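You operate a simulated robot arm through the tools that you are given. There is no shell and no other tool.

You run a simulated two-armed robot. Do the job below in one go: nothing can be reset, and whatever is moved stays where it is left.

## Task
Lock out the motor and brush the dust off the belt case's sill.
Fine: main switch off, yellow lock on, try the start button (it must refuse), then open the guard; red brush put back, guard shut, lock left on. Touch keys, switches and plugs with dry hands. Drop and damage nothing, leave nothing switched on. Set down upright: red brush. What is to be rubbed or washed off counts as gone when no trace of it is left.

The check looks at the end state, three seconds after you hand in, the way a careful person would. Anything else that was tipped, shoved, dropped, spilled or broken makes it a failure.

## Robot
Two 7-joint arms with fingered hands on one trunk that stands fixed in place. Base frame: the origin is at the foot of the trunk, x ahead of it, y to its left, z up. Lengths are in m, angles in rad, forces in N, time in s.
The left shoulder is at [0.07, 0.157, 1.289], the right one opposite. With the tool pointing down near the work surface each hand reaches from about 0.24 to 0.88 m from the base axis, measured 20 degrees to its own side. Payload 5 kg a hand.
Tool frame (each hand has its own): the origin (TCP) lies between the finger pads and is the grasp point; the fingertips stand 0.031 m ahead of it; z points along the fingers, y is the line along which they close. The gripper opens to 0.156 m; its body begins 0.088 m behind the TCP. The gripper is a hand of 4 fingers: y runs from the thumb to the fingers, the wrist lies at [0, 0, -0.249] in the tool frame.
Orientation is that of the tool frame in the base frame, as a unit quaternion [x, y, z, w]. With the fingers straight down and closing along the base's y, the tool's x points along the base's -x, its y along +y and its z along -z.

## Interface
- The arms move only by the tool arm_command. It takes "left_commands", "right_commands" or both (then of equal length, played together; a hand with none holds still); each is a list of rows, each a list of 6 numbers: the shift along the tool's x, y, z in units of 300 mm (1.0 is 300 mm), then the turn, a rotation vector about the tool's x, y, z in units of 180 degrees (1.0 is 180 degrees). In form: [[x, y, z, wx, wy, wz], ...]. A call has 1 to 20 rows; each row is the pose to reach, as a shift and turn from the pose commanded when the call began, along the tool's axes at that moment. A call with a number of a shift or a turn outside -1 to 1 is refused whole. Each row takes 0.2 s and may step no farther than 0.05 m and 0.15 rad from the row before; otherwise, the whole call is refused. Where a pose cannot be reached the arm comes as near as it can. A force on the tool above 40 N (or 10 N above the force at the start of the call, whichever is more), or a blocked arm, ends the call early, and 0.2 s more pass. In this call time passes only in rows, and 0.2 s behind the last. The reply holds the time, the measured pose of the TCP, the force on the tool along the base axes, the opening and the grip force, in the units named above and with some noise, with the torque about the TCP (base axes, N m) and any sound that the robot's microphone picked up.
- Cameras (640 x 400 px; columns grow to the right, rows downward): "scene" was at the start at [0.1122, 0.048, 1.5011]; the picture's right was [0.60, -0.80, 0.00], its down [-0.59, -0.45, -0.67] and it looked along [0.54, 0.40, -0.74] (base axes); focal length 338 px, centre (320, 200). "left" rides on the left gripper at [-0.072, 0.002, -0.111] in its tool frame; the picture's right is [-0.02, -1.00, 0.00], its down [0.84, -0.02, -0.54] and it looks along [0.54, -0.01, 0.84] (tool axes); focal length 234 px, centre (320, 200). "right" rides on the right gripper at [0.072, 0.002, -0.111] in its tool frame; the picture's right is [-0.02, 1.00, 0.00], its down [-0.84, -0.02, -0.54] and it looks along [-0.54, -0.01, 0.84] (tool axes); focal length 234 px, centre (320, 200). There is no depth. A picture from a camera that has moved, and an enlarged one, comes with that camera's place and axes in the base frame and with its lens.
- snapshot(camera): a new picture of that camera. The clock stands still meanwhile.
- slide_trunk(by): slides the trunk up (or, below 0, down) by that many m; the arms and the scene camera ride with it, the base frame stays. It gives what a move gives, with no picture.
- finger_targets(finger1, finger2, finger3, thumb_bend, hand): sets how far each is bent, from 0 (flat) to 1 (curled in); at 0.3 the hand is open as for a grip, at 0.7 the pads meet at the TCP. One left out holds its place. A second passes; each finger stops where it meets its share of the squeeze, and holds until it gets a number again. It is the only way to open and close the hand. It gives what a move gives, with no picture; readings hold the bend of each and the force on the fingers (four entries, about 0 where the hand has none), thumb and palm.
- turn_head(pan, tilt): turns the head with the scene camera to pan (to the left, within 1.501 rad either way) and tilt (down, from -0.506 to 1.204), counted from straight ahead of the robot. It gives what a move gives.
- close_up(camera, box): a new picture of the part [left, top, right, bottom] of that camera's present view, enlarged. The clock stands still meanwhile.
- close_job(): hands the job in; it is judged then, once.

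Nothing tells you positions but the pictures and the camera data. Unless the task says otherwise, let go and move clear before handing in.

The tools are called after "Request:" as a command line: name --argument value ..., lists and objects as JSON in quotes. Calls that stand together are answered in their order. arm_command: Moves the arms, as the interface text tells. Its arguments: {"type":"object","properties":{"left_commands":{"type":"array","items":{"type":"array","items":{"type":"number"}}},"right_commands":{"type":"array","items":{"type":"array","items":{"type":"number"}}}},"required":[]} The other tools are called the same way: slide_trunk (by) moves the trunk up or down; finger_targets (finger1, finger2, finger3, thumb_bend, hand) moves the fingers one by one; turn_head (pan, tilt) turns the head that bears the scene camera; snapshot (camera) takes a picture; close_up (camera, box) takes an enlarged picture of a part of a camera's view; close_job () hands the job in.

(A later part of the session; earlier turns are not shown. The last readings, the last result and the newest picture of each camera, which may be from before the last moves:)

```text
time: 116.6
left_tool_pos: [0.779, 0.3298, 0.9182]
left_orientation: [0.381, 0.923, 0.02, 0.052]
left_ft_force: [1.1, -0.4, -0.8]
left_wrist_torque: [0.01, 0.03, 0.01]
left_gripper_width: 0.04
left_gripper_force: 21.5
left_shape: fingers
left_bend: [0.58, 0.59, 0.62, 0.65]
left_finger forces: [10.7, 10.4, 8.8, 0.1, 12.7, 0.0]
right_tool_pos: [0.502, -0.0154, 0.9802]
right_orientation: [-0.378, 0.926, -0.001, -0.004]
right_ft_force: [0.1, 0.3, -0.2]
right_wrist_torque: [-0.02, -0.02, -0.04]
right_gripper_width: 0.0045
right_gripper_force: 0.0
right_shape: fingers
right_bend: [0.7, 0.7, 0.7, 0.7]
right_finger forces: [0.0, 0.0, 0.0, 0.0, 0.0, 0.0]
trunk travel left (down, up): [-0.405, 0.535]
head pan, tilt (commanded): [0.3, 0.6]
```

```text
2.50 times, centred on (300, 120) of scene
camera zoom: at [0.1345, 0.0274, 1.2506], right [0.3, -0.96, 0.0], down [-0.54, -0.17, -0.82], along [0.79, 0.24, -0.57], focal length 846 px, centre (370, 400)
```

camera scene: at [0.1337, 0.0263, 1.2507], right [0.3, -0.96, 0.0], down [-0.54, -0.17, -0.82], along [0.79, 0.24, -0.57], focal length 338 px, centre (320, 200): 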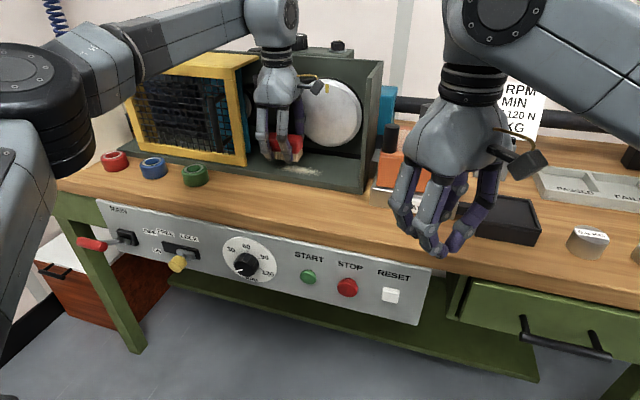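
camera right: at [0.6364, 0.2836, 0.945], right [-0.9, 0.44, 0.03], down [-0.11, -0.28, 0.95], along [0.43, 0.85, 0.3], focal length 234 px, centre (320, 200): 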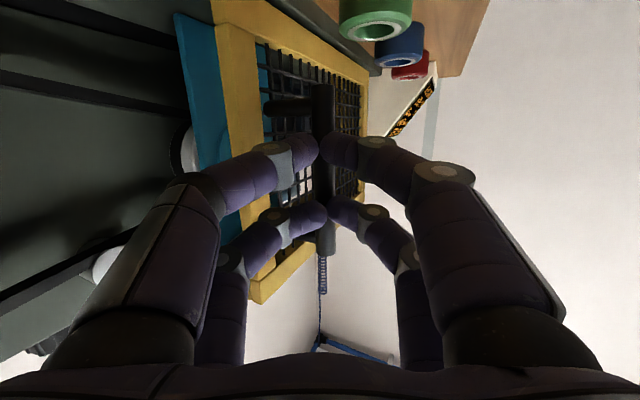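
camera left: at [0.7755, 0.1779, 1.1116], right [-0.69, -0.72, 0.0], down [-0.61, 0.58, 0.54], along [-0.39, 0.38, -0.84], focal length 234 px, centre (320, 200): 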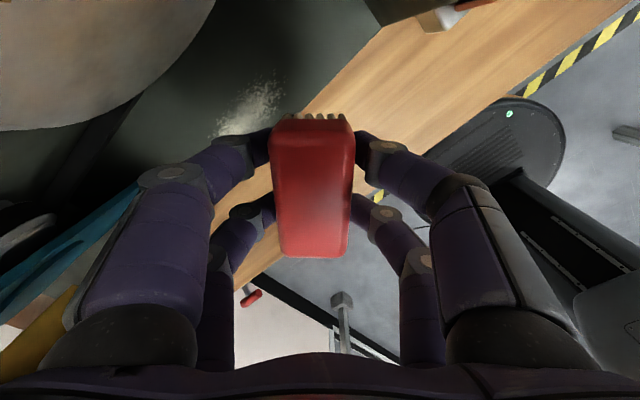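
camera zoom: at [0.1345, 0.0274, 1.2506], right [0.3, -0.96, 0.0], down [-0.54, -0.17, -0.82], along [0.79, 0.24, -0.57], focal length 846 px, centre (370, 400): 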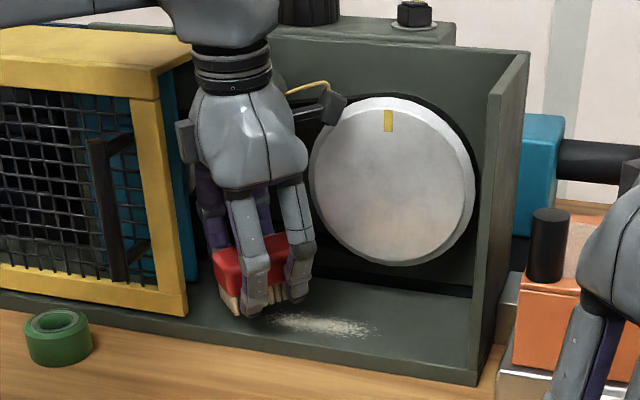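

The tilt gives reach to x≈0.78. I'll press lightly and make two back-and-forth sweeps across the patch.

Request:
arm_command --left_commands '[[0.003, -0.003, 0.05, 0, 0, 0], [0.0067, -0.0064, 0.083, 0, 0, 0], [-0.043, -0.057, 0.083, 0, 0, 0], [-0.093, -0.107, 0.083, 0, 0, 0], [-0.143, -0.157, 0.083, 0, 0, 0], [-0.193, -0.207, 0.083, 0, 0, 0], [-0.143, -0.157, 0.083, 0, 0, 0], [-0.093, -0.107, 0.083, 0, 0, 0], [-0.043, -0.057, 0.083, 0, 0, 0], [0.0067, -0.0064, 0.083, 0, 0, 0], [-0.043, -0.057, 0.083, 0, 0, 0], [-0.093, -0.107, 0.083, 0, 0, 0], [-0.143, -0.157, 0.083, 0, 0, 0], [-0.193, -0.207, 0.083, 0, 0, 0], [-0.143, -0.157, 0.083, 0, 0, 0], [-0.093, -0.107, 0.083, 0, 0, 0], [-0.043, -0.057, 0.083, 0, 0, 0], [0.0067, -0.0064, 0.083, 0, 0, 0]]'

Request:
close_up --camera "scene" --box '[200, 40, 400, 200]'

Request:
snapshot --camera "left"

```text
time: 120.4
left_tool_pos: [0.7748, 0.3297, 0.8987]
left_orientation: [0.382, 0.923, 0.02, 0.051]
left_ft_force: [-0.7, -2.6, 9.5]
left_wrist_torque: [0.0, 0.35, 0.02]
left_gripper_width: 0.0402
left_gripper_force: 23.8
left_shape: fingers
left_bend: [0.58, 0.59, 0.61, 0.66]
left_finger forces: [10.4, 11.0, 14.8, 0.0, 12.1, 0.0]
right_tool_pos: [0.4992, -0.017, 0.9822]
right_orientation: [-0.378, 0.926, -0.001, -0.003]
right_ft_force: [-0.1, -0.2, -0.2]
right_wrist_torque: [0.01, 0.01, -0.02]
right_gripper_width: 0.0042
right_gripper_force: 0.2
right_shape: fingers
right_bend: [0.7, 0.7, 0.7, 0.7]
right_finger forces: [0.1, 0.0, 0.1, 0.0, 0.0, 0.0]
trunk travel left (down, up): [-0.405, 0.535]
head pan, tilt (commanded): [0.3, 0.6]
```

```text
2.50 times, centred on (300, 120) of scene
camera zoom: at [0.1323, 0.0258, 1.251], right [0.3, -0.96, 0.0], down [-0.54, -0.17, -0.83], along [0.79, 0.24, -0.56], focal length 846 px, centre (370, 400)
```

zoom: 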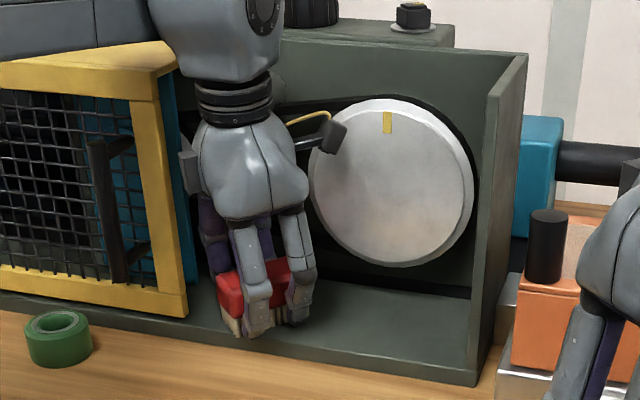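

```text
taken
camera left: at [0.8142, 0.2786, 1.0143], right [-0.68, -0.72, -0.08], down [-0.67, 0.58, 0.47], along [-0.3, 0.37, -0.88], focal length 234 px, centre (320, 200)
```

left: 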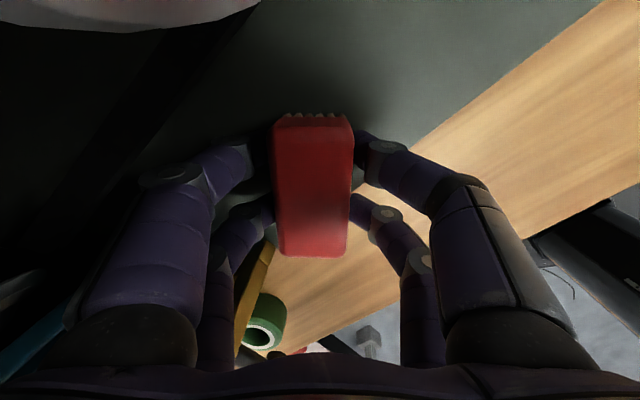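

The visible patch looks cleared. I'll make one more pair of sweeps offset forward and back, then lift to inspect.

Request:
arm_command --left_commands '[[-0.019, 0.019, 0.003, 0, 0, 0], [-0.069, -0.031, 0.003, 0, 0, 0], [-0.119, -0.081, 0.003, 0, 0, 0], [-0.169, -0.131, 0.003, 0, 0, 0], [-0.219, -0.181, 0.003, 0, 0, 0], [-0.181, -0.219, -0.003, 0, 0, 0], [-0.131, -0.169, -0.003, 0, 0, 0], [-0.081, -0.119, -0.003, 0, 0, 0], [-0.031, -0.069, -0.003, 0, 0, 0], [0.019, -0.019, -0.003, 0, 0, 0], [0, 0, -0.08, 0, 0, 0], [0, 0, -0.2, 0, 0, 0], [0, 0, -0.33, 0, 0, 0], [0, 0, -0.45, 0, 0, 0]]'

Request:
close_up --camera "scene" --box '[200, 40, 400, 200]'

Request:
close_up --camera "scene" --box '[240, 130, 380, 200]'

Request:
snapshot --camera "left"

```text
time: 123.4
left_tool_pos: [0.761, 0.3294, 1.0307]
left_orientation: [0.382, 0.923, 0.021, 0.052]
left_ft_force: [-0.8, -0.4, -1.3]
left_wrist_torque: [0.01, -0.02, -0.01]
left_gripper_width: 0.0404
left_gripper_force: 20.7
left_shape: fingers
left_bend: [0.58, 0.58, 0.61, 0.66]
left_finger forces: [10.4, 10.6, 8.3, 0.0, 12.7, 0.0]
right_tool_pos: [0.4994, -0.0167, 0.9829]
right_orientation: [-0.378, 0.926, -0.001, -0.003]
right_ft_force: [-0.3, 0.7, 0.5]
right_wrist_torque: [0.01, 0.0, 0.05]
right_gripper_width: 0.0042
right_gripper_force: 0.0
right_shape: fingers
right_bend: [0.7, 0.7, 0.7, 0.7]
right_finger forces: [0.0, 0.0, 0.0, 0.0, 0.0, 0.1]
trunk travel left (down, up): [-0.405, 0.535]
head pan, tilt (commanded): [0.3, 0.6]
```

```text
2.50 times, centred on (300, 120) of scene
camera zoom: at [0.133, 0.0261, 1.2508], right [0.3, -0.96, 0.0], down [-0.54, -0.17, -0.83], along [0.79, 0.24, -0.56], focal length 846 px, centre (370, 400)
```

zoom: 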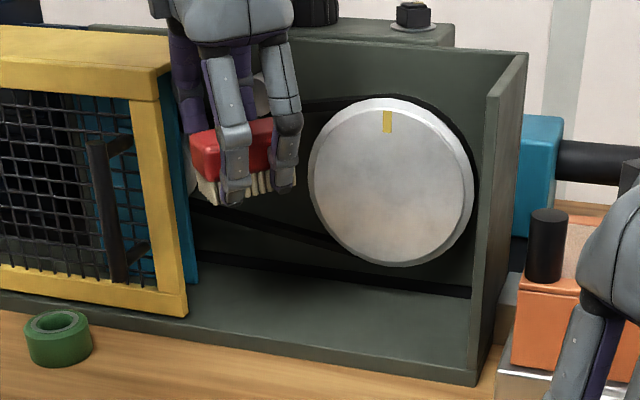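

```text
4.57 times, centred on (310, 165) of scene
camera zoom: at [0.133, 0.0261, 1.2508], right [0.3, -0.96, 0.0], down [-0.54, -0.17, -0.83], along [0.79, 0.24, -0.56], focal length 1546 px, centre (366, 360)
```

zoom: 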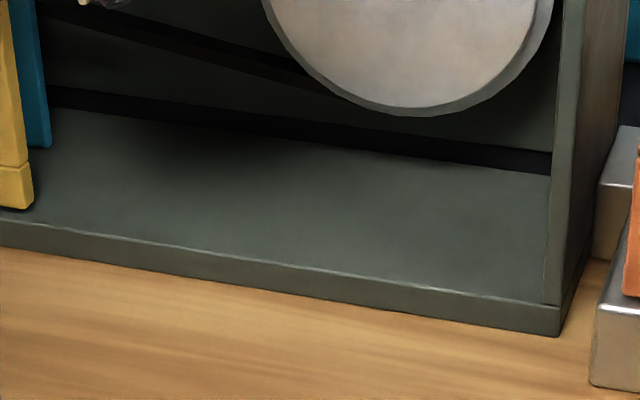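

```text
taken
camera left: at [0.7997, 0.2793, 1.1475], right [-0.68, -0.72, -0.08], down [-0.66, 0.58, 0.47], along [-0.3, 0.37, -0.88], focal length 234 px, centre (320, 200)
```

left: 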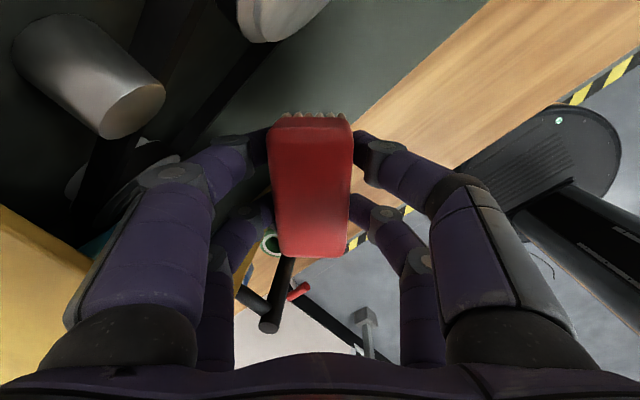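

The sill looks clean with no trace. Now I'll take the brush back to its home: swing out of the case to above (0.676, 0.305), straighten up and yaw back as it was picked.

Request:
arm_command --left_commands '[[0.022, -0.041, -0.04, 0.0056, 0.0024, 0.0417], [0.045, -0.083, -0.07, 0.0112, 0.0048, 0.0833], [0.067, -0.124, -0.09, 0.0168, 0.0072, 0.125], [0.09, -0.165, -0.11, 0.0225, 0.0096, 0.1666], [0.112, -0.207, -0.12, 0.0281, 0.012, 0.2082], [0.135, -0.248, -0.131, 0.0337, 0.0144, 0.2499]]'

Request:
snapshot --camera "left"

Request:
snapshot --camera "scene"

Request:
close_up --camera "scene" --box '[240, 130, 380, 200]'

```text
time: 124.8
left_tool_pos: [0.6751, 0.3053, 1.0607]
left_orientation: [0.708, 0.707, 0.0, -0.001]
left_ft_force: [-1.6, -0.5, -0.3]
left_wrist_torque: [0.03, 0.0, 0.01]
left_gripper_width: 0.0401
left_gripper_force: 21.2
left_shape: fingers
left_bend: [0.58, 0.58, 0.61, 0.66]
left_finger forces: [10.5, 10.7, 8.3, 0.1, 12.8, 0.1]
right_tool_pos: [0.5009, -0.0166, 0.9811]
right_orientation: [-0.378, 0.926, -0.001, -0.003]
right_ft_force: [-0.7, -1.0, -0.3]
right_wrist_torque: [-0.01, -0.01, 0.0]
right_gripper_width: 0.0046
right_gripper_force: 0.0
right_shape: fingers
right_bend: [0.7, 0.7, 0.7, 0.7]
right_finger forces: [0.1, 0.1, 0.0, 0.1, 0.1, 0.0]
trunk travel left (down, up): [-0.405, 0.535]
head pan, tilt (commanded): [0.3, 0.6]
```

```text
taken
camera left: at [0.676, 0.2332, 1.1728], right [-1.0, -0.02, 0.0], down [-0.02, 0.84, 0.54], along [-0.01, 0.54, -0.84], focal length 234 px, centre (320, 200)
```

left: 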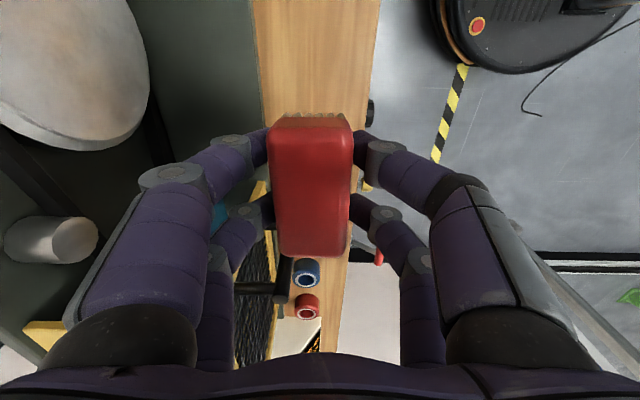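

```text
taken
camera scene: at [0.1332, 0.0263, 1.2508], right [0.3, -0.96, 0.0], down [-0.54, -0.17, -0.83], along [0.79, 0.24, -0.56], focal length 338 px, centre (320, 200)
```

scene: 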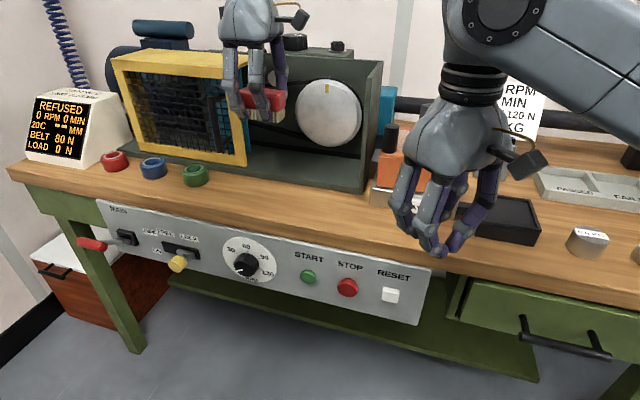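

```text
4.57 times, centred on (310, 165) of scene
camera zoom: at [0.1332, 0.0263, 1.2508], right [0.3, -0.96, 0.0], down [-0.54, -0.17, -0.83], along [0.79, 0.24, -0.56], focal length 1546 px, centre (366, 360)
```

zoom: 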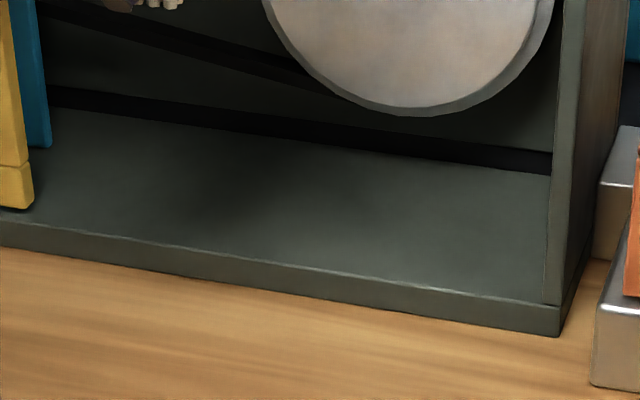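

The brush hangs right above its home. I'll lower it most of the way, then feel for the table.

Request:
arm_command --left_commands '[[0, 0, 0.14, 0, 0, 0], [0, 0, 0.28, 0, 0, 0], [0, 0, 0.42, 0, 0, 0], [0, 0, 0.54, 0, 0, 0]]'

Request:
snapshot --camera "left"

Request:
close_up --camera "scene" --box '[180, 100, 360, 220]'

```text
time: 125.8
left_tool_pos: [0.6747, 0.305, 0.8964]
left_orientation: [0.707, 0.707, 0.0, 0.0]
left_ft_force: [-0.2, -0.6, -1.0]
left_wrist_torque: [-0.01, 0.0, -0.01]
left_gripper_width: 0.0402
left_gripper_force: 21.0
left_shape: fingers
left_bend: [0.58, 0.58, 0.61, 0.66]
left_finger forces: [10.5, 10.6, 8.2, 0.0, 12.8, 0.0]
right_tool_pos: [0.5015, -0.0156, 0.9799]
right_orientation: [-0.378, 0.926, -0.001, -0.005]
right_ft_force: [0.0, 0.1, 0.3]
right_wrist_torque: [0.0, 0.03, -0.01]
right_gripper_width: 0.0043
right_gripper_force: 0.1
right_shape: fingers
right_bend: [0.7, 0.7, 0.7, 0.7]
right_finger forces: [0.1, 0.0, 0.0, 0.0, 0.0, 0.1]
trunk travel left (down, up): [-0.405, 0.535]
head pan, tilt (commanded): [0.3, 0.6]
```

```text
taken
camera left: at [0.6773, 0.2331, 1.009], right [-1.0, -0.02, 0.0], down [-0.02, 0.84, 0.54], along [-0.01, 0.54, -0.84], focal length 234 px, centre (320, 200)
```

left: 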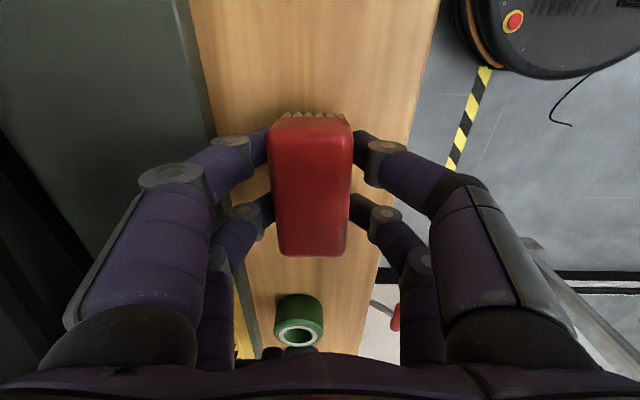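

```text
3.33 times, centred on (270, 160) of scene
camera zoom: at [0.1344, 0.0268, 1.2506], right [0.3, -0.96, 0.0], down [-0.54, -0.17, -0.82], along [0.79, 0.24, -0.57], focal length 1128 px, centre (487, 333)
```

zoom: 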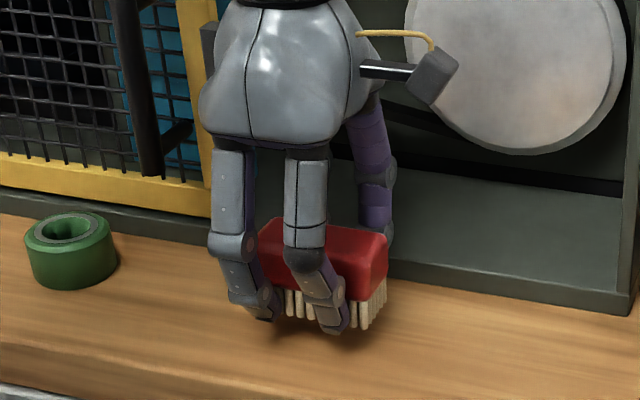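

The brush is upright and about 1 cm above the table at its original spot. I'll lower in small steps until it touches.

Request:
arm_command --left_commands '[[0, 0, 0.015, 0, 0, 0], [0, 0, 0.03, 0, 0, 0], [0, 0, 0.04, 0, 0, 0], [0, 0, 0.045, 0, 0, 0]]'

```text
time: 126.8
left_tool_pos: [0.675, 0.3069, 0.8838]
left_orientation: [0.706, 0.708, 0.0, -0.001]
left_ft_force: [0.0, 0.4, -1.0]
left_wrist_torque: [-0.01, -0.01, -0.01]
left_gripper_width: 0.0403
left_gripper_force: 20.8
left_shape: fingers
left_bend: [0.58, 0.58, 0.61, 0.66]
left_finger forces: [10.4, 10.5, 8.3, 0.0, 12.9, 0.0]
right_tool_pos: [0.5, -0.0165, 0.9811]
right_orientation: [-0.378, 0.926, -0.003, -0.004]
right_ft_force: [0.4, -0.5, 0.0]
right_wrist_torque: [-0.03, 0.02, 0.02]
right_gripper_width: 0.0041
right_gripper_force: 0.0
right_shape: fingers
right_bend: [0.7, 0.7, 0.7, 0.7]
right_finger forces: [0.0, 0.0, 0.0, 0.0, 0.0, 0.0]
trunk travel left (down, up): [-0.405, 0.535]
head pan, tilt (commanded): [0.3, 0.6]
```

Request:
arm_command --left_commands '[[0, 0, 0.005, 0, 0, 0], [0, 0, 0.01, 0, 0, 0], [0, 0, 0.015, 0, 0, 0]]'

Request:
close_up --camera "scene" --box '[180, 100, 360, 220]'

```text
time: 127.6
left_tool_pos: [0.6768, 0.3062, 0.8792]
left_orientation: [0.706, 0.708, 0.0, 0.0]
left_ft_force: [-0.4, -0.5, -0.7]
left_wrist_torque: [-0.02, -0.03, 0.02]
left_gripper_width: 0.04
left_gripper_force: 21.5
left_shape: fingers
left_bend: [0.58, 0.59, 0.61, 0.66]
left_finger forces: [10.8, 10.5, 8.2, 0.0, 13.0, 0.1]
right_tool_pos: [0.4998, -0.0172, 0.9811]
right_orientation: [-0.378, 0.926, -0.001, -0.004]
right_ft_force: [0.3, 0.5, -0.8]
right_wrist_torque: [-0.01, -0.02, -0.01]
right_gripper_width: 0.0045
right_gripper_force: 0.1
right_shape: fingers
right_bend: [0.7, 0.7, 0.7, 0.7]
right_finger forces: [0.0, 0.0, 0.0, 0.1, 0.0, 0.0]
trunk travel left (down, up): [-0.405, 0.535]
head pan, tilt (commanded): [0.3, 0.6]
```

```text
3.33 times, centred on (270, 160) of scene
camera zoom: at [0.1337, 0.0265, 1.2507], right [0.3, -0.96, 0.0], down [-0.54, -0.17, -0.82], along [0.79, 0.24, -0.57], focal length 1128 px, centre (487, 333)
```

zoom: 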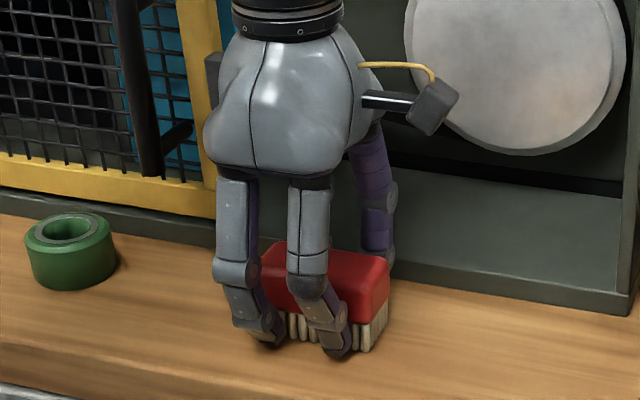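

Request:
arm_command --left_commands '[[0, 0, 0.004, 0, 0, 0], [0, 0, 0.008, 0, 0, 0], [0, 0, 0.012, 0, 0, 0]]'

```text
time: 128.4
left_tool_pos: [0.677, 0.3061, 0.8795]
left_orientation: [0.707, 0.708, 0.0, 0.001]
left_ft_force: [1.5, 1.4, 7.1]
left_wrist_torque: [-0.16, -0.31, 0.06]
left_gripper_width: 0.0399
left_gripper_force: 22.8
left_shape: fingers
left_bend: [0.58, 0.59, 0.61, 0.66]
left_finger forces: [12.8, 10.4, 7.9, 0.0, 13.7, 0.1]
right_tool_pos: [0.5004, -0.0162, 0.9816]
right_orientation: [-0.378, 0.926, -0.001, -0.003]
right_ft_force: [0.0, -0.2, 0.5]
right_wrist_torque: [0.02, 0.0, 0.0]
right_gripper_width: 0.0045
right_gripper_force: 0.0
right_shape: fingers
right_bend: [0.7, 0.7, 0.7, 0.7]
right_finger forces: [0.1, 0.0, 0.1, 0.0, 0.0, 0.0]
trunk travel left (down, up): [-0.405, 0.535]
head pan, tilt (commanded): [0.3, 0.6]
```

The brush stands on the table (7 N). I'll release it by opening the fingers slightly.

Request:
finger_targets --hand "left" --finger1 0.55 --finger2 0.55 --finger3 0.55 --thumb_bend 0.55

Request:
snapshot --camera "left"

Request:
close_up --camera "scene" --box '[180, 100, 360, 220]'

```text
time: 129.4
left_tool_pos: [0.6753, 0.3042, 0.8786]
left_orientation: [0.707, 0.707, 0.001, 0.001]
left_ft_force: [1.5, 0.9, 16.3]
left_wrist_torque: [-0.01, 0.05, 0.02]
left_gripper_width: 0.0566
left_gripper_force: 8.3
left_shape: fingers
left_bend: [0.56, 0.56, 0.57, 0.56]
left_finger forces: [3.8, 3.4, 4.2, 0.1, 5.3, 0.1]
right_tool_pos: [0.4993, -0.0172, 0.9834]
right_orientation: [-0.378, 0.926, -0.001, -0.003]
right_ft_force: [0.5, 0.5, 0.3]
right_wrist_torque: [0.0, -0.06, -0.01]
right_gripper_width: 0.0046
right_gripper_force: 0.1
right_shape: fingers
right_bend: [0.7, 0.7, 0.7, 0.7]
right_finger forces: [0.0, 0.1, 0.0, 0.1, 0.0, 0.0]
trunk travel left (down, up): [-0.405, 0.535]
head pan, tilt (commanded): [0.3, 0.6]
```

```text
taken
camera left: at [0.6761, 0.2324, 0.9903], right [-1.0, -0.02, 0.0], down [-0.02, 0.84, 0.54], along [-0.01, 0.54, -0.84], focal length 234 px, centre (320, 200)
```

left: 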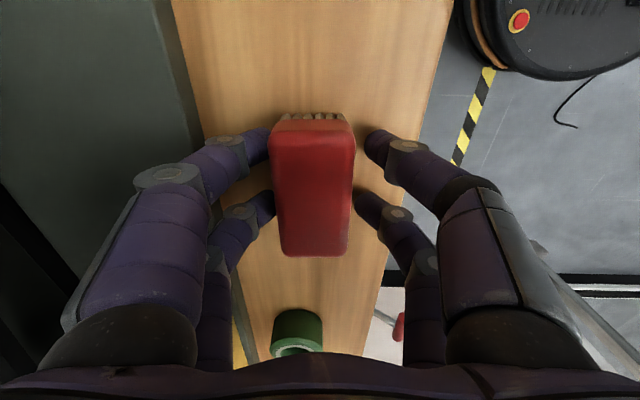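

```text
3.33 times, centred on (270, 160) of scene
camera zoom: at [0.1321, 0.0257, 1.251], right [0.3, -0.96, 0.0], down [-0.54, -0.17, -0.83], along [0.79, 0.24, -0.56], focal length 1128 px, centre (487, 333)
```

zoom: 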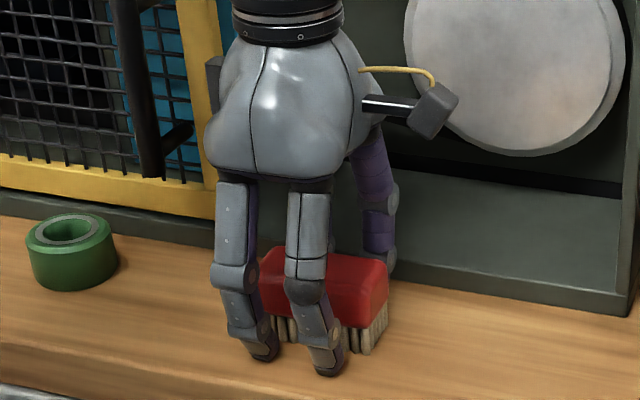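

Released; the fingertips lightly touch the table. I'll ease up, centre around the brush and withdraw straight up.

Request:
arm_command --left_commands '[[0, 0.006, -0.02, 0, 0, 0], [0, 0.012, -0.045, 0, 0, 0], [0, 0.012, -0.09, 0, 0, 0]]'

Request:
snapshot --camera "left"

```text
time: 130.2
left_tool_pos: [0.6793, 0.307, 0.9041]
left_orientation: [0.707, 0.708, -0.001, -0.001]
left_ft_force: [0.2, -0.7, -0.8]
left_wrist_torque: [-0.01, -0.02, -0.01]
left_gripper_width: 0.0603
left_gripper_force: 0.0
left_shape: fingers
left_bend: [0.55, 0.55, 0.55, 0.55]
left_finger forces: [0.1, 0.0, 0.1, 0.1, 0.0, 0.1]
right_tool_pos: [0.5011, -0.0158, 0.9823]
right_orientation: [-0.378, 0.926, -0.001, -0.003]
right_ft_force: [-0.3, 0.1, -0.1]
right_wrist_torque: [0.01, 0.03, 0.01]
right_gripper_width: 0.0041
right_gripper_force: 0.1
right_shape: fingers
right_bend: [0.7, 0.7, 0.7, 0.7]
right_finger forces: [0.0, 0.0, 0.0, 0.0, 0.0, 0.0]
trunk travel left (down, up): [-0.405, 0.535]
head pan, tilt (commanded): [0.3, 0.6]
```

```text
taken
camera left: at [0.6809, 0.233, 1.0158], right [-1.0, -0.02, 0.0], down [-0.02, 0.84, 0.54], along [-0.01, 0.54, -0.84], focal length 234 px, centre (320, 200)
```

left: 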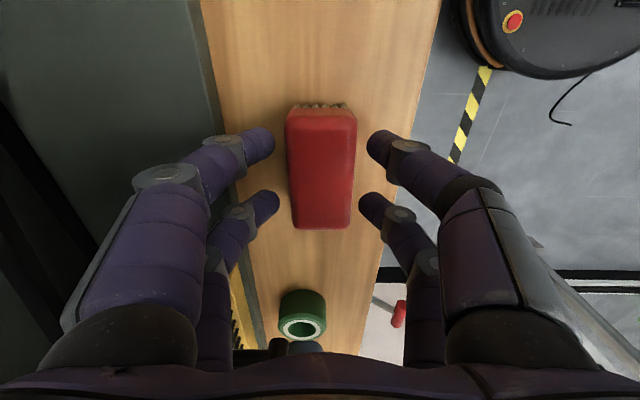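

The brush stands upright at its place. I'll raise the left hand, close its fingers, and carry it over to the left side of the guard handle to push the guard shut.

Request:
arm_command --left_commands '[[0, 0, -0.12, 0, 0, 0], [0, 0, -0.26, 0, 0, 0], [0, 0, -0.4, 0, 0, 0], [0, 0, -0.54, 0, 0, 0], [0, 0, -0.7, 0, 0, 0]]'

Request:
finger_targets --hand "left" --finger1 0.7 --finger2 0.7 --finger3 0.7 --thumb_bend 0.7

Request:
arm_command --left_commands '[[0.14, 0, -0.02, 0, 0, 0], [0.28, 0, -0.02, 0, 0, 0], [0.42, 0, -0.02, 0, 0, 0], [0.56, 0, -0.02, 0, 0, 0], [0.66, 0, -0.02, 0, 0, 0]]'

Request:
snapshot --camera "left"

Request:
snapshot --camera "scene"

```text
time: 131.4
left_tool_pos: [0.6784, 0.3049, 1.1152]
left_orientation: [0.707, 0.707, -0.001, 0.0]
left_ft_force: [-0.1, 0.5, 0.4]
left_wrist_torque: [0.0, 0.02, -0.01]
left_gripper_width: 0.0606
left_gripper_force: 0.0
left_shape: fingers
left_bend: [0.55, 0.55, 0.55, 0.55]
left_finger forces: [0.1, 0.0, 0.0, 0.0, 0.0, 0.0]
right_tool_pos: [0.4998, -0.0154, 0.9809]
right_orientation: [-0.378, 0.926, -0.001, -0.002]
right_ft_force: [-0.3, 0.1, 0.1]
right_wrist_torque: [0.0, 0.02, 0.0]
right_gripper_width: 0.0048
right_gripper_force: 0.0
right_shape: fingers
right_bend: [0.7, 0.7, 0.7, 0.7]
right_finger forces: [0.0, 0.0, 0.1, 0.0, 0.0, 0.0]
trunk travel left (down, up): [-0.405, 0.535]
head pan, tilt (commanded): [0.3, 0.6]
```

```text
time: 132.4
left_tool_pos: [0.6802, 0.3058, 1.1132]
left_orientation: [0.707, 0.707, 0.0, 0.0]
left_ft_force: [-0.1, 0.2, 0.3]
left_wrist_torque: [0.01, 0.01, -0.01]
left_gripper_width: 0.0047
left_gripper_force: 0.1
left_shape: fingers
left_bend: [0.7, 0.7, 0.7, 0.7]
left_finger forces: [0.0, 0.1, 0.0, 0.0, 0.0, 0.1]
right_tool_pos: [0.5006, -0.0168, 0.9806]
right_orientation: [-0.378, 0.926, -0.001, -0.004]
right_ft_force: [-0.1, 0.5, -0.1]
right_wrist_torque: [-0.02, -0.04, 0.01]
right_gripper_width: 0.0042
right_gripper_force: 0.2
right_shape: fingers
right_bend: [0.7, 0.7, 0.7, 0.7]
right_finger forces: [0.0, 0.0, 0.0, 0.0, 0.0, 0.0]
trunk travel left (down, up): [-0.405, 0.535]
head pan, tilt (commanded): [0.3, 0.6]
```

```text
time: 133.6
left_tool_pos: [0.6348, 0.4126, 1.0909]
left_orientation: [0.705, 0.709, 0.002, 0.001]
left_ft_force: [0.2, -0.4, 0.0]
left_wrist_torque: [0.03, 0.01, -0.01]
left_gripper_width: 0.0047
left_gripper_force: 0.0
left_shape: fingers
left_bend: [0.7, 0.7, 0.7, 0.7]
left_finger forces: [0.1, 0.1, 0.0, 0.0, 0.0, 0.0]
left hand out of reach, approached as far as the arm can: row 2, 3, 4, 5
right_tool_pos: [0.5002, -0.0177, 0.982]
right_orientation: [-0.378, 0.926, -0.001, -0.003]
right_ft_force: [-0.1, 0.1, -0.5]
right_wrist_torque: [0.02, -0.02, 0.01]
right_gripper_width: 0.0042
right_gripper_force: 0.0
right_shape: fingers
right_bend: [0.7, 0.7, 0.7, 0.7]
right_finger forces: [0.0, 0.1, 0.0, 0.1, 0.0, 0.0]
trunk travel left (down, up): [-0.405, 0.535]
head pan, tilt (commanded): [0.3, 0.6]
```

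```text
taken
camera left: at [0.6363, 0.3392, 1.203], right [-1.0, -0.03, 0.0], down [-0.03, 0.84, 0.55], along [-0.01, 0.55, -0.84], focal length 234 px, centre (320, 200)
```

left: 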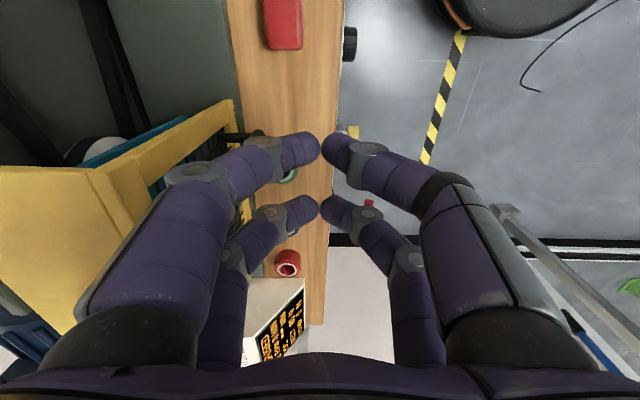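

```text
taken
camera scene: at [0.1332, 0.0248, 1.2508], right [0.3, -0.96, 0.0], down [-0.54, -0.17, -0.83], along [0.79, 0.24, -0.56], focal length 338 px, centre (320, 200)
```

scene: 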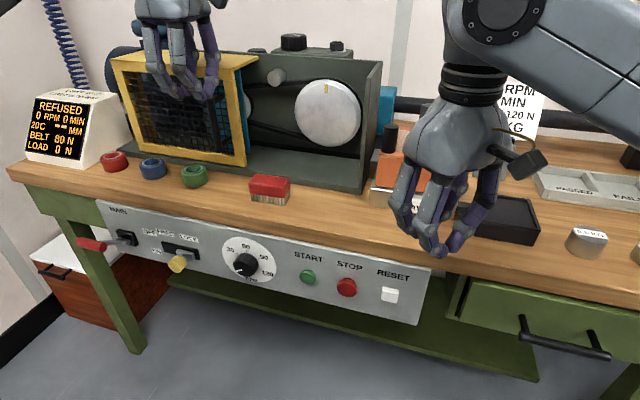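

The left arm cannot go further left in that yaw. I'll turn the left hand to point forward and down instead, a pose it handles well, and bring it to the left of the handle.

Request:
arm_command --left_commands '[[0.04, -0.04, 0.0, -0.0169, -0.0241, -0.0363], [0.08, -0.08, 0.0, -0.0338, -0.0483, -0.0725], [0.12, -0.11, 0.0, -0.0507, -0.0724, -0.1088], [0.16, -0.14, 0.0, -0.0676, -0.0966, -0.1451], [0.2, -0.16, 0.0, -0.0845, -0.1207, -0.1814], [0.24, -0.18, 0.01, -0.1014, -0.1448, -0.2176], [0.28, -0.183, 0.015, -0.1183, -0.169, -0.2539], [0.32, -0.183, 0.02, -0.1352, -0.1931, -0.2902], [0.36, -0.183, 0.03, -0.1521, -0.2173, -0.3264], [0.39, -0.183, 0.033, -0.169, -0.2414, -0.3627]]'

Request:
snapshot --camera "left"

Request:
snapshot --camera "scene"

```text
time: 135.8
left_tool_pos: [0.5814, 0.5322, 1.0803]
left_orientation: [0.156, 0.893, -0.074, 0.417]
left_ft_force: [-1.1, 0.3, -1.0]
left_wrist_torque: [0.04, 0.02, -0.02]
left_gripper_width: 0.0046
left_gripper_force: 0.1
left_shape: fingers
left_bend: [0.7, 0.7, 0.7, 0.7]
left_finger forces: [0.1, 0.0, 0.0, 0.0, 0.0, 0.0]
right_tool_pos: [0.499, -0.0153, 0.9817]
right_orientation: [-0.378, 0.926, -0.001, -0.004]
right_ft_force: [0.7, 0.3, -1.0]
right_wrist_torque: [0.01, 0.01, -0.03]
right_gripper_width: 0.0042
right_gripper_force: 0.0
right_shape: fingers
right_bend: [0.7, 0.7, 0.7, 0.7]
right_finger forces: [0.0, 0.0, 0.0, 0.0, 0.1, 0.0]
trunk travel left (down, up): [-0.405, 0.535]
head pan, tilt (commanded): [0.3, 0.6]
```

```text
taken
camera left: at [0.5448, 0.5462, 1.207], right [-0.32, -0.95, 0.02], down [-0.91, 0.3, -0.29], along [0.27, -0.11, -0.96], focal length 234 px, centre (320, 200)
```

left: 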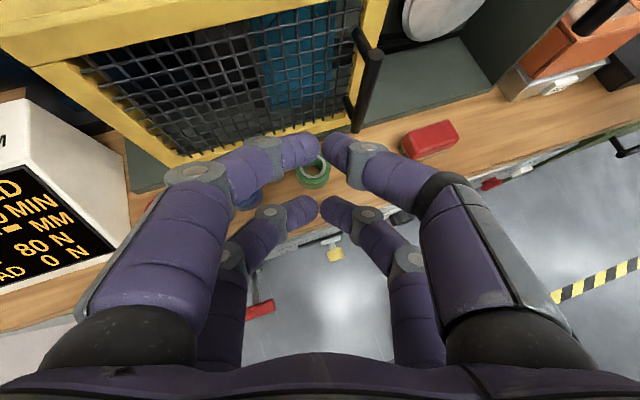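

```text
taken
camera scene: at [0.1335, 0.0268, 1.2508], right [0.3, -0.96, 0.0], down [-0.54, -0.17, -0.82], along [0.79, 0.24, -0.57], focal length 338 px, centre (320, 200)
```

scene: 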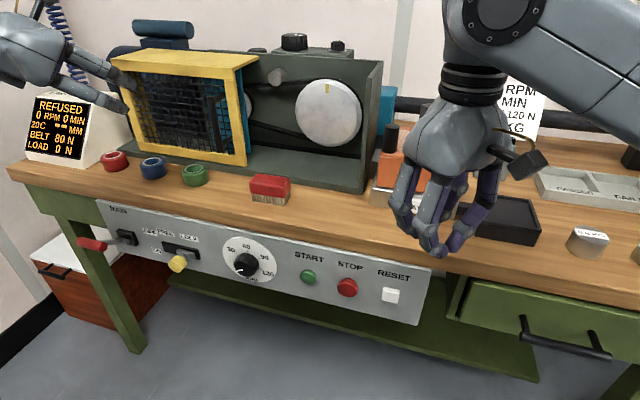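

The handle is at about (0.70, 0.434), z 0.93–1.04. I'll advance the beak to just left of it.

Request:
arm_command --left_commands '[[0.0015, 0.001, 0.12, 0, 0, 0], [0.003, 0.0015, 0.243, 0, 0, 0], [0.0045, 0.002, 0.365, 0, 0, 0], [0.006, 0.003, 0.486, 0, 0, 0]]'

Request:
snapshot --camera "left"

Request:
close_up --camera "scene" --box '[80, 30, 300, 200]'

```text
time: 136.8
left_tool_pos: [0.6859, 0.4962, 0.9849]
left_orientation: [0.157, 0.893, -0.074, 0.416]
left_ft_force: [0.6, -1.1, -0.1]
left_wrist_torque: [-0.02, 0.01, 0.0]
left_gripper_width: 0.0045
left_gripper_force: 0.1
left_shape: fingers
left_bend: [0.7, 0.7, 0.7, 0.7]
left_finger forces: [0.0, 0.0, 0.0, 0.0, 0.0, 0.1]
right_tool_pos: [0.5003, -0.0151, 0.9789]
right_orientation: [-0.378, 0.926, -0.002, -0.004]
right_ft_force: [0.0, -0.7, -0.1]
right_wrist_torque: [0.04, -0.01, 0.0]
right_gripper_width: 0.004
right_gripper_force: 0.0
right_shape: fingers
right_bend: [0.7, 0.7, 0.7, 0.7]
right_finger forces: [0.1, 0.1, 0.0, 0.0, 0.1, 0.0]
trunk travel left (down, up): [-0.405, 0.535]
head pan, tilt (commanded): [0.3, 0.6]
```

```text
taken
camera left: at [0.6494, 0.5099, 1.1115], right [-0.33, -0.95, 0.02], down [-0.91, 0.31, -0.29], along [0.27, -0.11, -0.96], focal length 234 px, centre (320, 200)
```

left: 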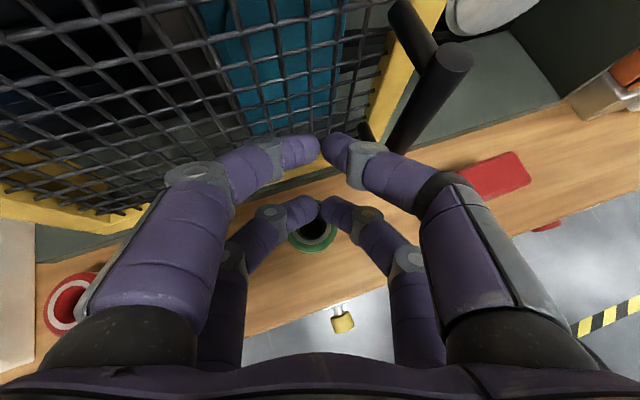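

```text
2.35 times, centred on (190, 115) of scene
camera zoom: at [0.1343, 0.0265, 1.2506], right [0.3, -0.96, 0.0], down [-0.54, -0.17, -0.82], along [0.79, 0.24, -0.57], focal length 796 px, centre (626, 400)
```

zoom: 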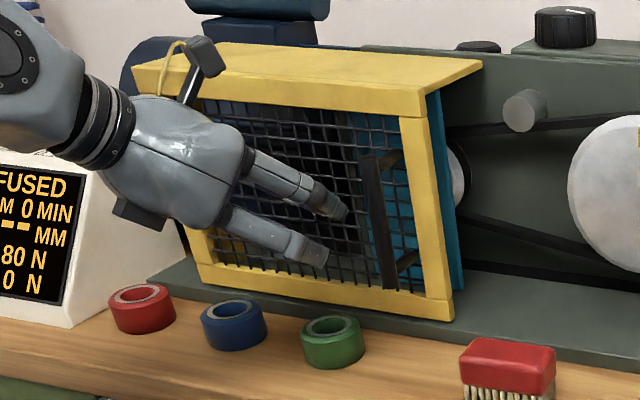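

The beak sits just left of the bar. I'll push right in steps.

Request:
arm_command --left_commands '[[-0.018, -0.078, 0.022, 0, 0, 0], [-0.036, -0.157, 0.044, 0, 0, 0], [-0.054, -0.235, 0.066, 0, 0, 0], [-0.072, -0.314, 0.088, 0, 0, 0]]'

Request:
snapshot --camera "left"

Request:
snapshot --camera "scene"

```text
time: 137.8
left_tool_pos: [0.6844, 0.3939, 0.9844]
left_orientation: [0.156, 0.893, -0.073, 0.415]
left_ft_force: [-0.1, 0.8, -0.7]
left_wrist_torque: [-0.02, 0.01, 0.03]
left_gripper_width: 0.0039
left_gripper_force: 0.9
left_shape: fingers
left_bend: [0.7, 0.7, 0.7, 0.7]
left_finger forces: [0.0, 0.1, 0.1, 0.0, 0.9, 0.0]
right_tool_pos: [0.4998, -0.0162, 0.9812]
right_orientation: [-0.378, 0.926, -0.001, -0.004]
right_ft_force: [-0.6, 0.2, -0.4]
right_wrist_torque: [0.01, 0.01, 0.04]
right_gripper_width: 0.0042
right_gripper_force: 0.1
right_shape: fingers
right_bend: [0.7, 0.7, 0.7, 0.7]
right_finger forces: [0.0, 0.0, 0.1, 0.0, 0.0, 0.0]
trunk travel left (down, up): [-0.405, 0.535]
head pan, tilt (commanded): [0.3, 0.6]
```

```text
taken
camera left: at [0.6481, 0.4076, 1.1112], right [-0.33, -0.94, 0.02], down [-0.91, 0.31, -0.29], along [0.27, -0.11, -0.96], focal length 234 px, centre (320, 200)
```

left: 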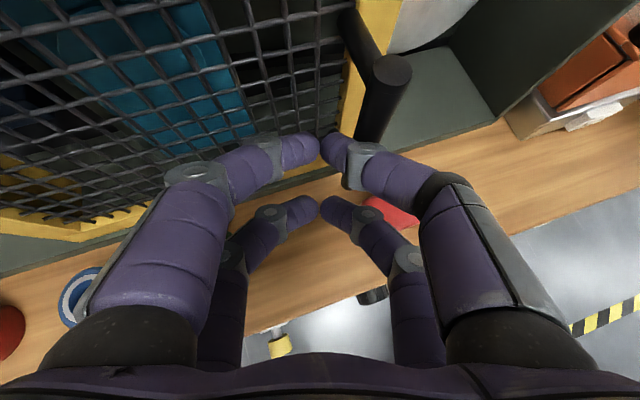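

```text
taken
camera scene: at [0.1339, 0.0261, 1.2507], right [0.3, -0.96, 0.0], down [-0.54, -0.17, -0.82], along [0.79, 0.24, -0.57], focal length 338 px, centre (320, 200)
```

scene: 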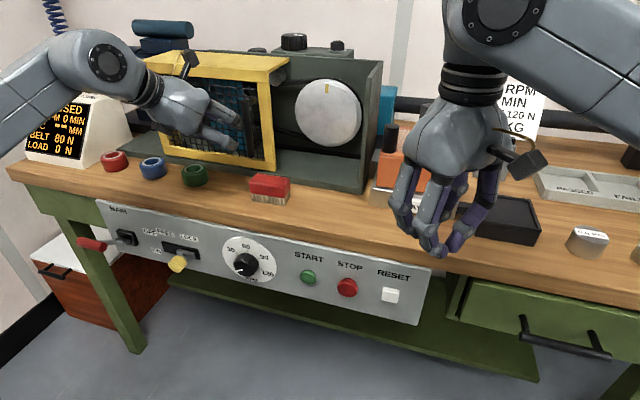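

The guard is sliding shut with almost no force and the hand passes well above the brush. I'll continue.

Request:
arm_command --left_commands '[[-0.018, -0.078, 0.022, 0, 0, 0], [-0.036, -0.157, 0.044, 0, 0, 0], [-0.054, -0.235, 0.066, 0, 0, 0], [-0.072, -0.314, 0.088, 0, 0, 0]]'

Request:
snapshot --camera "left"

Request:
snapshot --camera "scene"

```text
time: 138.8
left_tool_pos: [0.686, 0.2931, 0.9838]
left_orientation: [0.156, 0.893, -0.073, 0.415]
left_ft_force: [-1.4, 0.3, 1.0]
left_wrist_torque: [0.0, -0.02, -0.01]
left_gripper_width: 0.0041
left_gripper_force: 0.4
left_shape: fingers
left_bend: [0.7, 0.7, 0.7, 0.7]
left_finger forces: [0.1, 0.0, 0.1, 0.0, 0.6, 0.0]
right_tool_pos: [0.5008, -0.0164, 0.9804]
right_orientation: [-0.378, 0.926, -0.001, -0.002]
right_ft_force: [-0.1, -0.8, -0.1]
right_wrist_torque: [0.06, 0.0, 0.01]
right_gripper_width: 0.0043
right_gripper_force: 0.1
right_shape: fingers
right_bend: [0.7, 0.7, 0.7, 0.7]
right_finger forces: [0.0, 0.0, 0.0, 0.0, 0.1, 0.0]
trunk travel left (down, up): [-0.405, 0.535]
head pan, tilt (commanded): [0.3, 0.6]
```

```text
taken
camera left: at [0.6491, 0.3075, 1.1113], right [-0.33, -0.94, 0.02], down [-0.91, 0.31, -0.29], along [0.27, -0.11, -0.96], focal length 234 px, centre (320, 200)
```

left: 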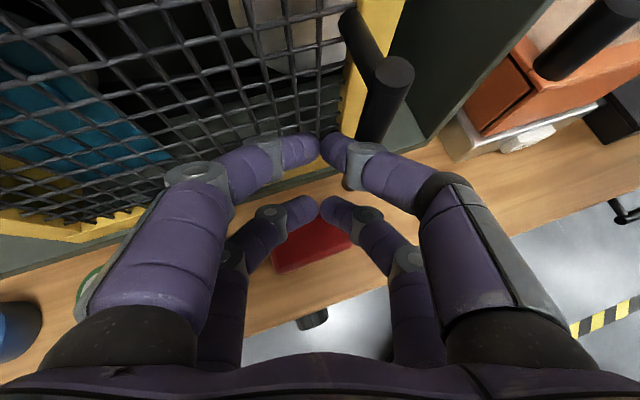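

```text
taken
camera scene: at [0.134, 0.0258, 1.2507], right [0.3, -0.96, 0.0], down [-0.54, -0.17, -0.82], along [0.79, 0.24, -0.57], focal length 338 px, centre (320, 200)
```

scene: 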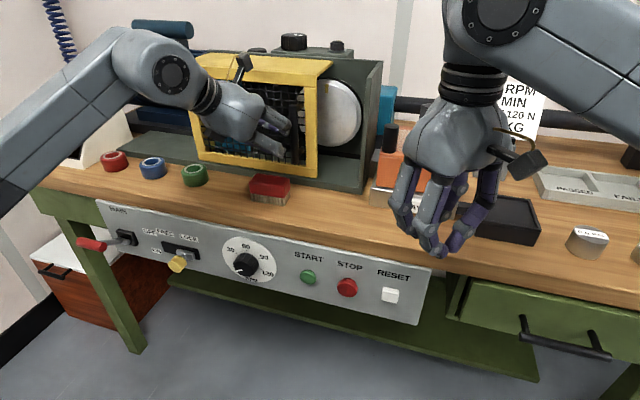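

The guard is nearly shut. I'll push the last stretch more slowly until it meets its stop.

Request:
arm_command --left_commands '[[-0.0145, -0.063, 0.0175, 0, 0, 0], [-0.029, -0.125, 0.035, 0, 0, 0], [-0.0435, -0.188, 0.0525, 0, 0, 0], [-0.058, -0.25, 0.07, 0, 0, 0], [-0.065, -0.282, 0.079, 0, 0, 0], [-0.0695, -0.301, 0.084, 0, 0, 0]]'

Request:
snapshot --camera "left"

Request:
close_up --camera "scene" --box '[200, 40, 400, 200]'

```text
time: 140.2
left_tool_pos: [0.6841, 0.1972, 0.9837]
left_orientation: [0.157, 0.893, -0.073, 0.415]
left_ft_force: [-0.7, 2.5, -0.8]
left_wrist_torque: [0.0, -0.03, 0.04]
left_gripper_width: 0.0031
left_gripper_force: 1.4
left_shape: fingers
left_bend: [0.7, 0.7, 0.7, 0.71]
left_finger forces: [0.1, 0.0, 0.0, 0.0, 2.7, 0.0]
right_tool_pos: [0.5011, -0.0159, 0.981]
right_orientation: [-0.378, 0.926, -0.002, -0.004]
right_ft_force: [-1.2, 0.2, 0.2]
right_wrist_torque: [0.01, 0.0, 0.01]
right_gripper_width: 0.0043
right_gripper_force: 0.1
right_shape: fingers
right_bend: [0.7, 0.7, 0.7, 0.7]
right_finger forces: [0.0, 0.1, 0.0, 0.0, 0.1, 0.1]
trunk travel left (down, up): [-0.405, 0.535]
head pan, tilt (commanded): [0.3, 0.6]
```

```text
taken
camera left: at [0.6483, 0.2121, 1.1107], right [-0.33, -0.95, 0.02], down [-0.91, 0.31, -0.29], along [0.27, -0.11, -0.96], focal length 234 px, centre (320, 200)
```

left: 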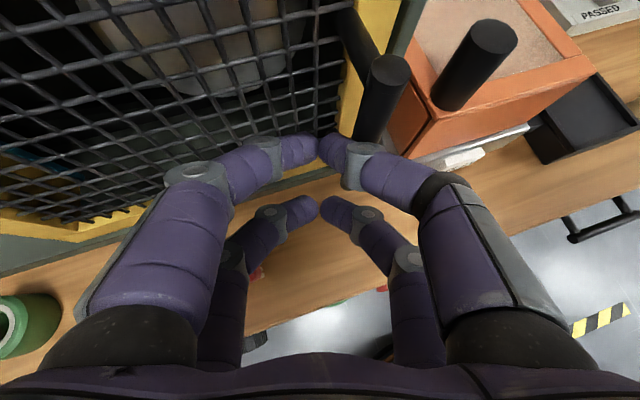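

```text
2.50 times, centred on (300, 120) of scene
camera zoom: at [0.1336, 0.0267, 1.2507], right [0.3, -0.96, 0.0], down [-0.54, -0.17, -0.82], along [0.79, 0.24, -0.57], focal length 846 px, centre (370, 400)
```

zoom: 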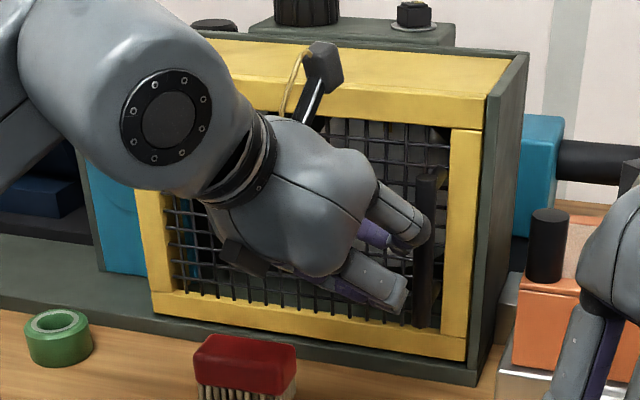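

Almost closed. I'll push a bit more to be sure it seats against the stop.

Request:
arm_command --left_commands '[[-0.005, -0.022, 0.006, 0, 0, 0], [-0.01, -0.044, 0.012, 0, 0, 0], [-0.015, -0.066, 0.018, 0, 0, 0]]'

Request:
close_up --camera "scene" --box '[200, 40, 400, 200]'

```text
time: 141.0
left_tool_pos: [0.6843, 0.1822, 0.9819]
left_orientation: [0.154, 0.894, -0.073, 0.415]
left_ft_force: [-12.2, 29.2, -6.8]
left_wrist_torque: [-0.25, -0.03, 0.44]
left_gripper_width: 0.0004
left_gripper_force: 18.0
left_shape: fingers
left_bend: [0.66, 0.7, 0.7, 0.76]
left_finger forces: [0.1, 0.0, 0.1, 0.1, 34.8, 0.0]
right_tool_pos: [0.5001, -0.0128, 0.9829]
right_orientation: [-0.378, 0.926, -0.004, -0.005]
right_ft_force: [0.5, -0.3, -0.1]
right_wrist_torque: [-0.04, 0.0, -0.02]
right_gripper_width: 0.0045
right_gripper_force: 0.1
right_shape: fingers
right_bend: [0.7, 0.7, 0.7, 0.7]
right_finger forces: [0.1, 0.0, 0.1, 0.1, 0.1, 0.0]
trunk travel left (down, up): [-0.405, 0.535]
head pan, tilt (commanded): [0.3, 0.6]
```

```text
2.50 times, centred on (300, 120) of scene
camera zoom: at [0.1324, 0.0312, 1.2506], right [0.3, -0.95, 0.0], down [-0.54, -0.17, -0.82], along [0.79, 0.24, -0.57], focal length 846 px, centre (370, 400)
```

zoom: 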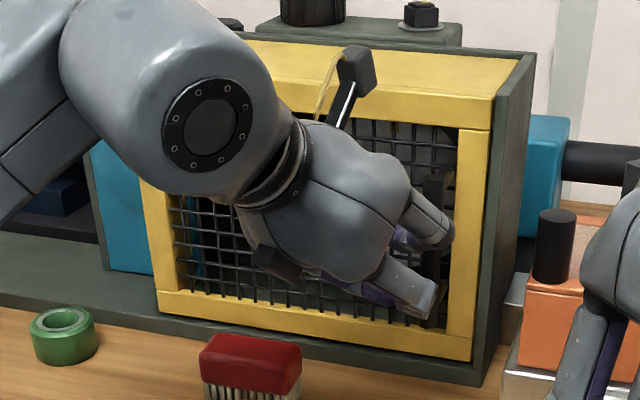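

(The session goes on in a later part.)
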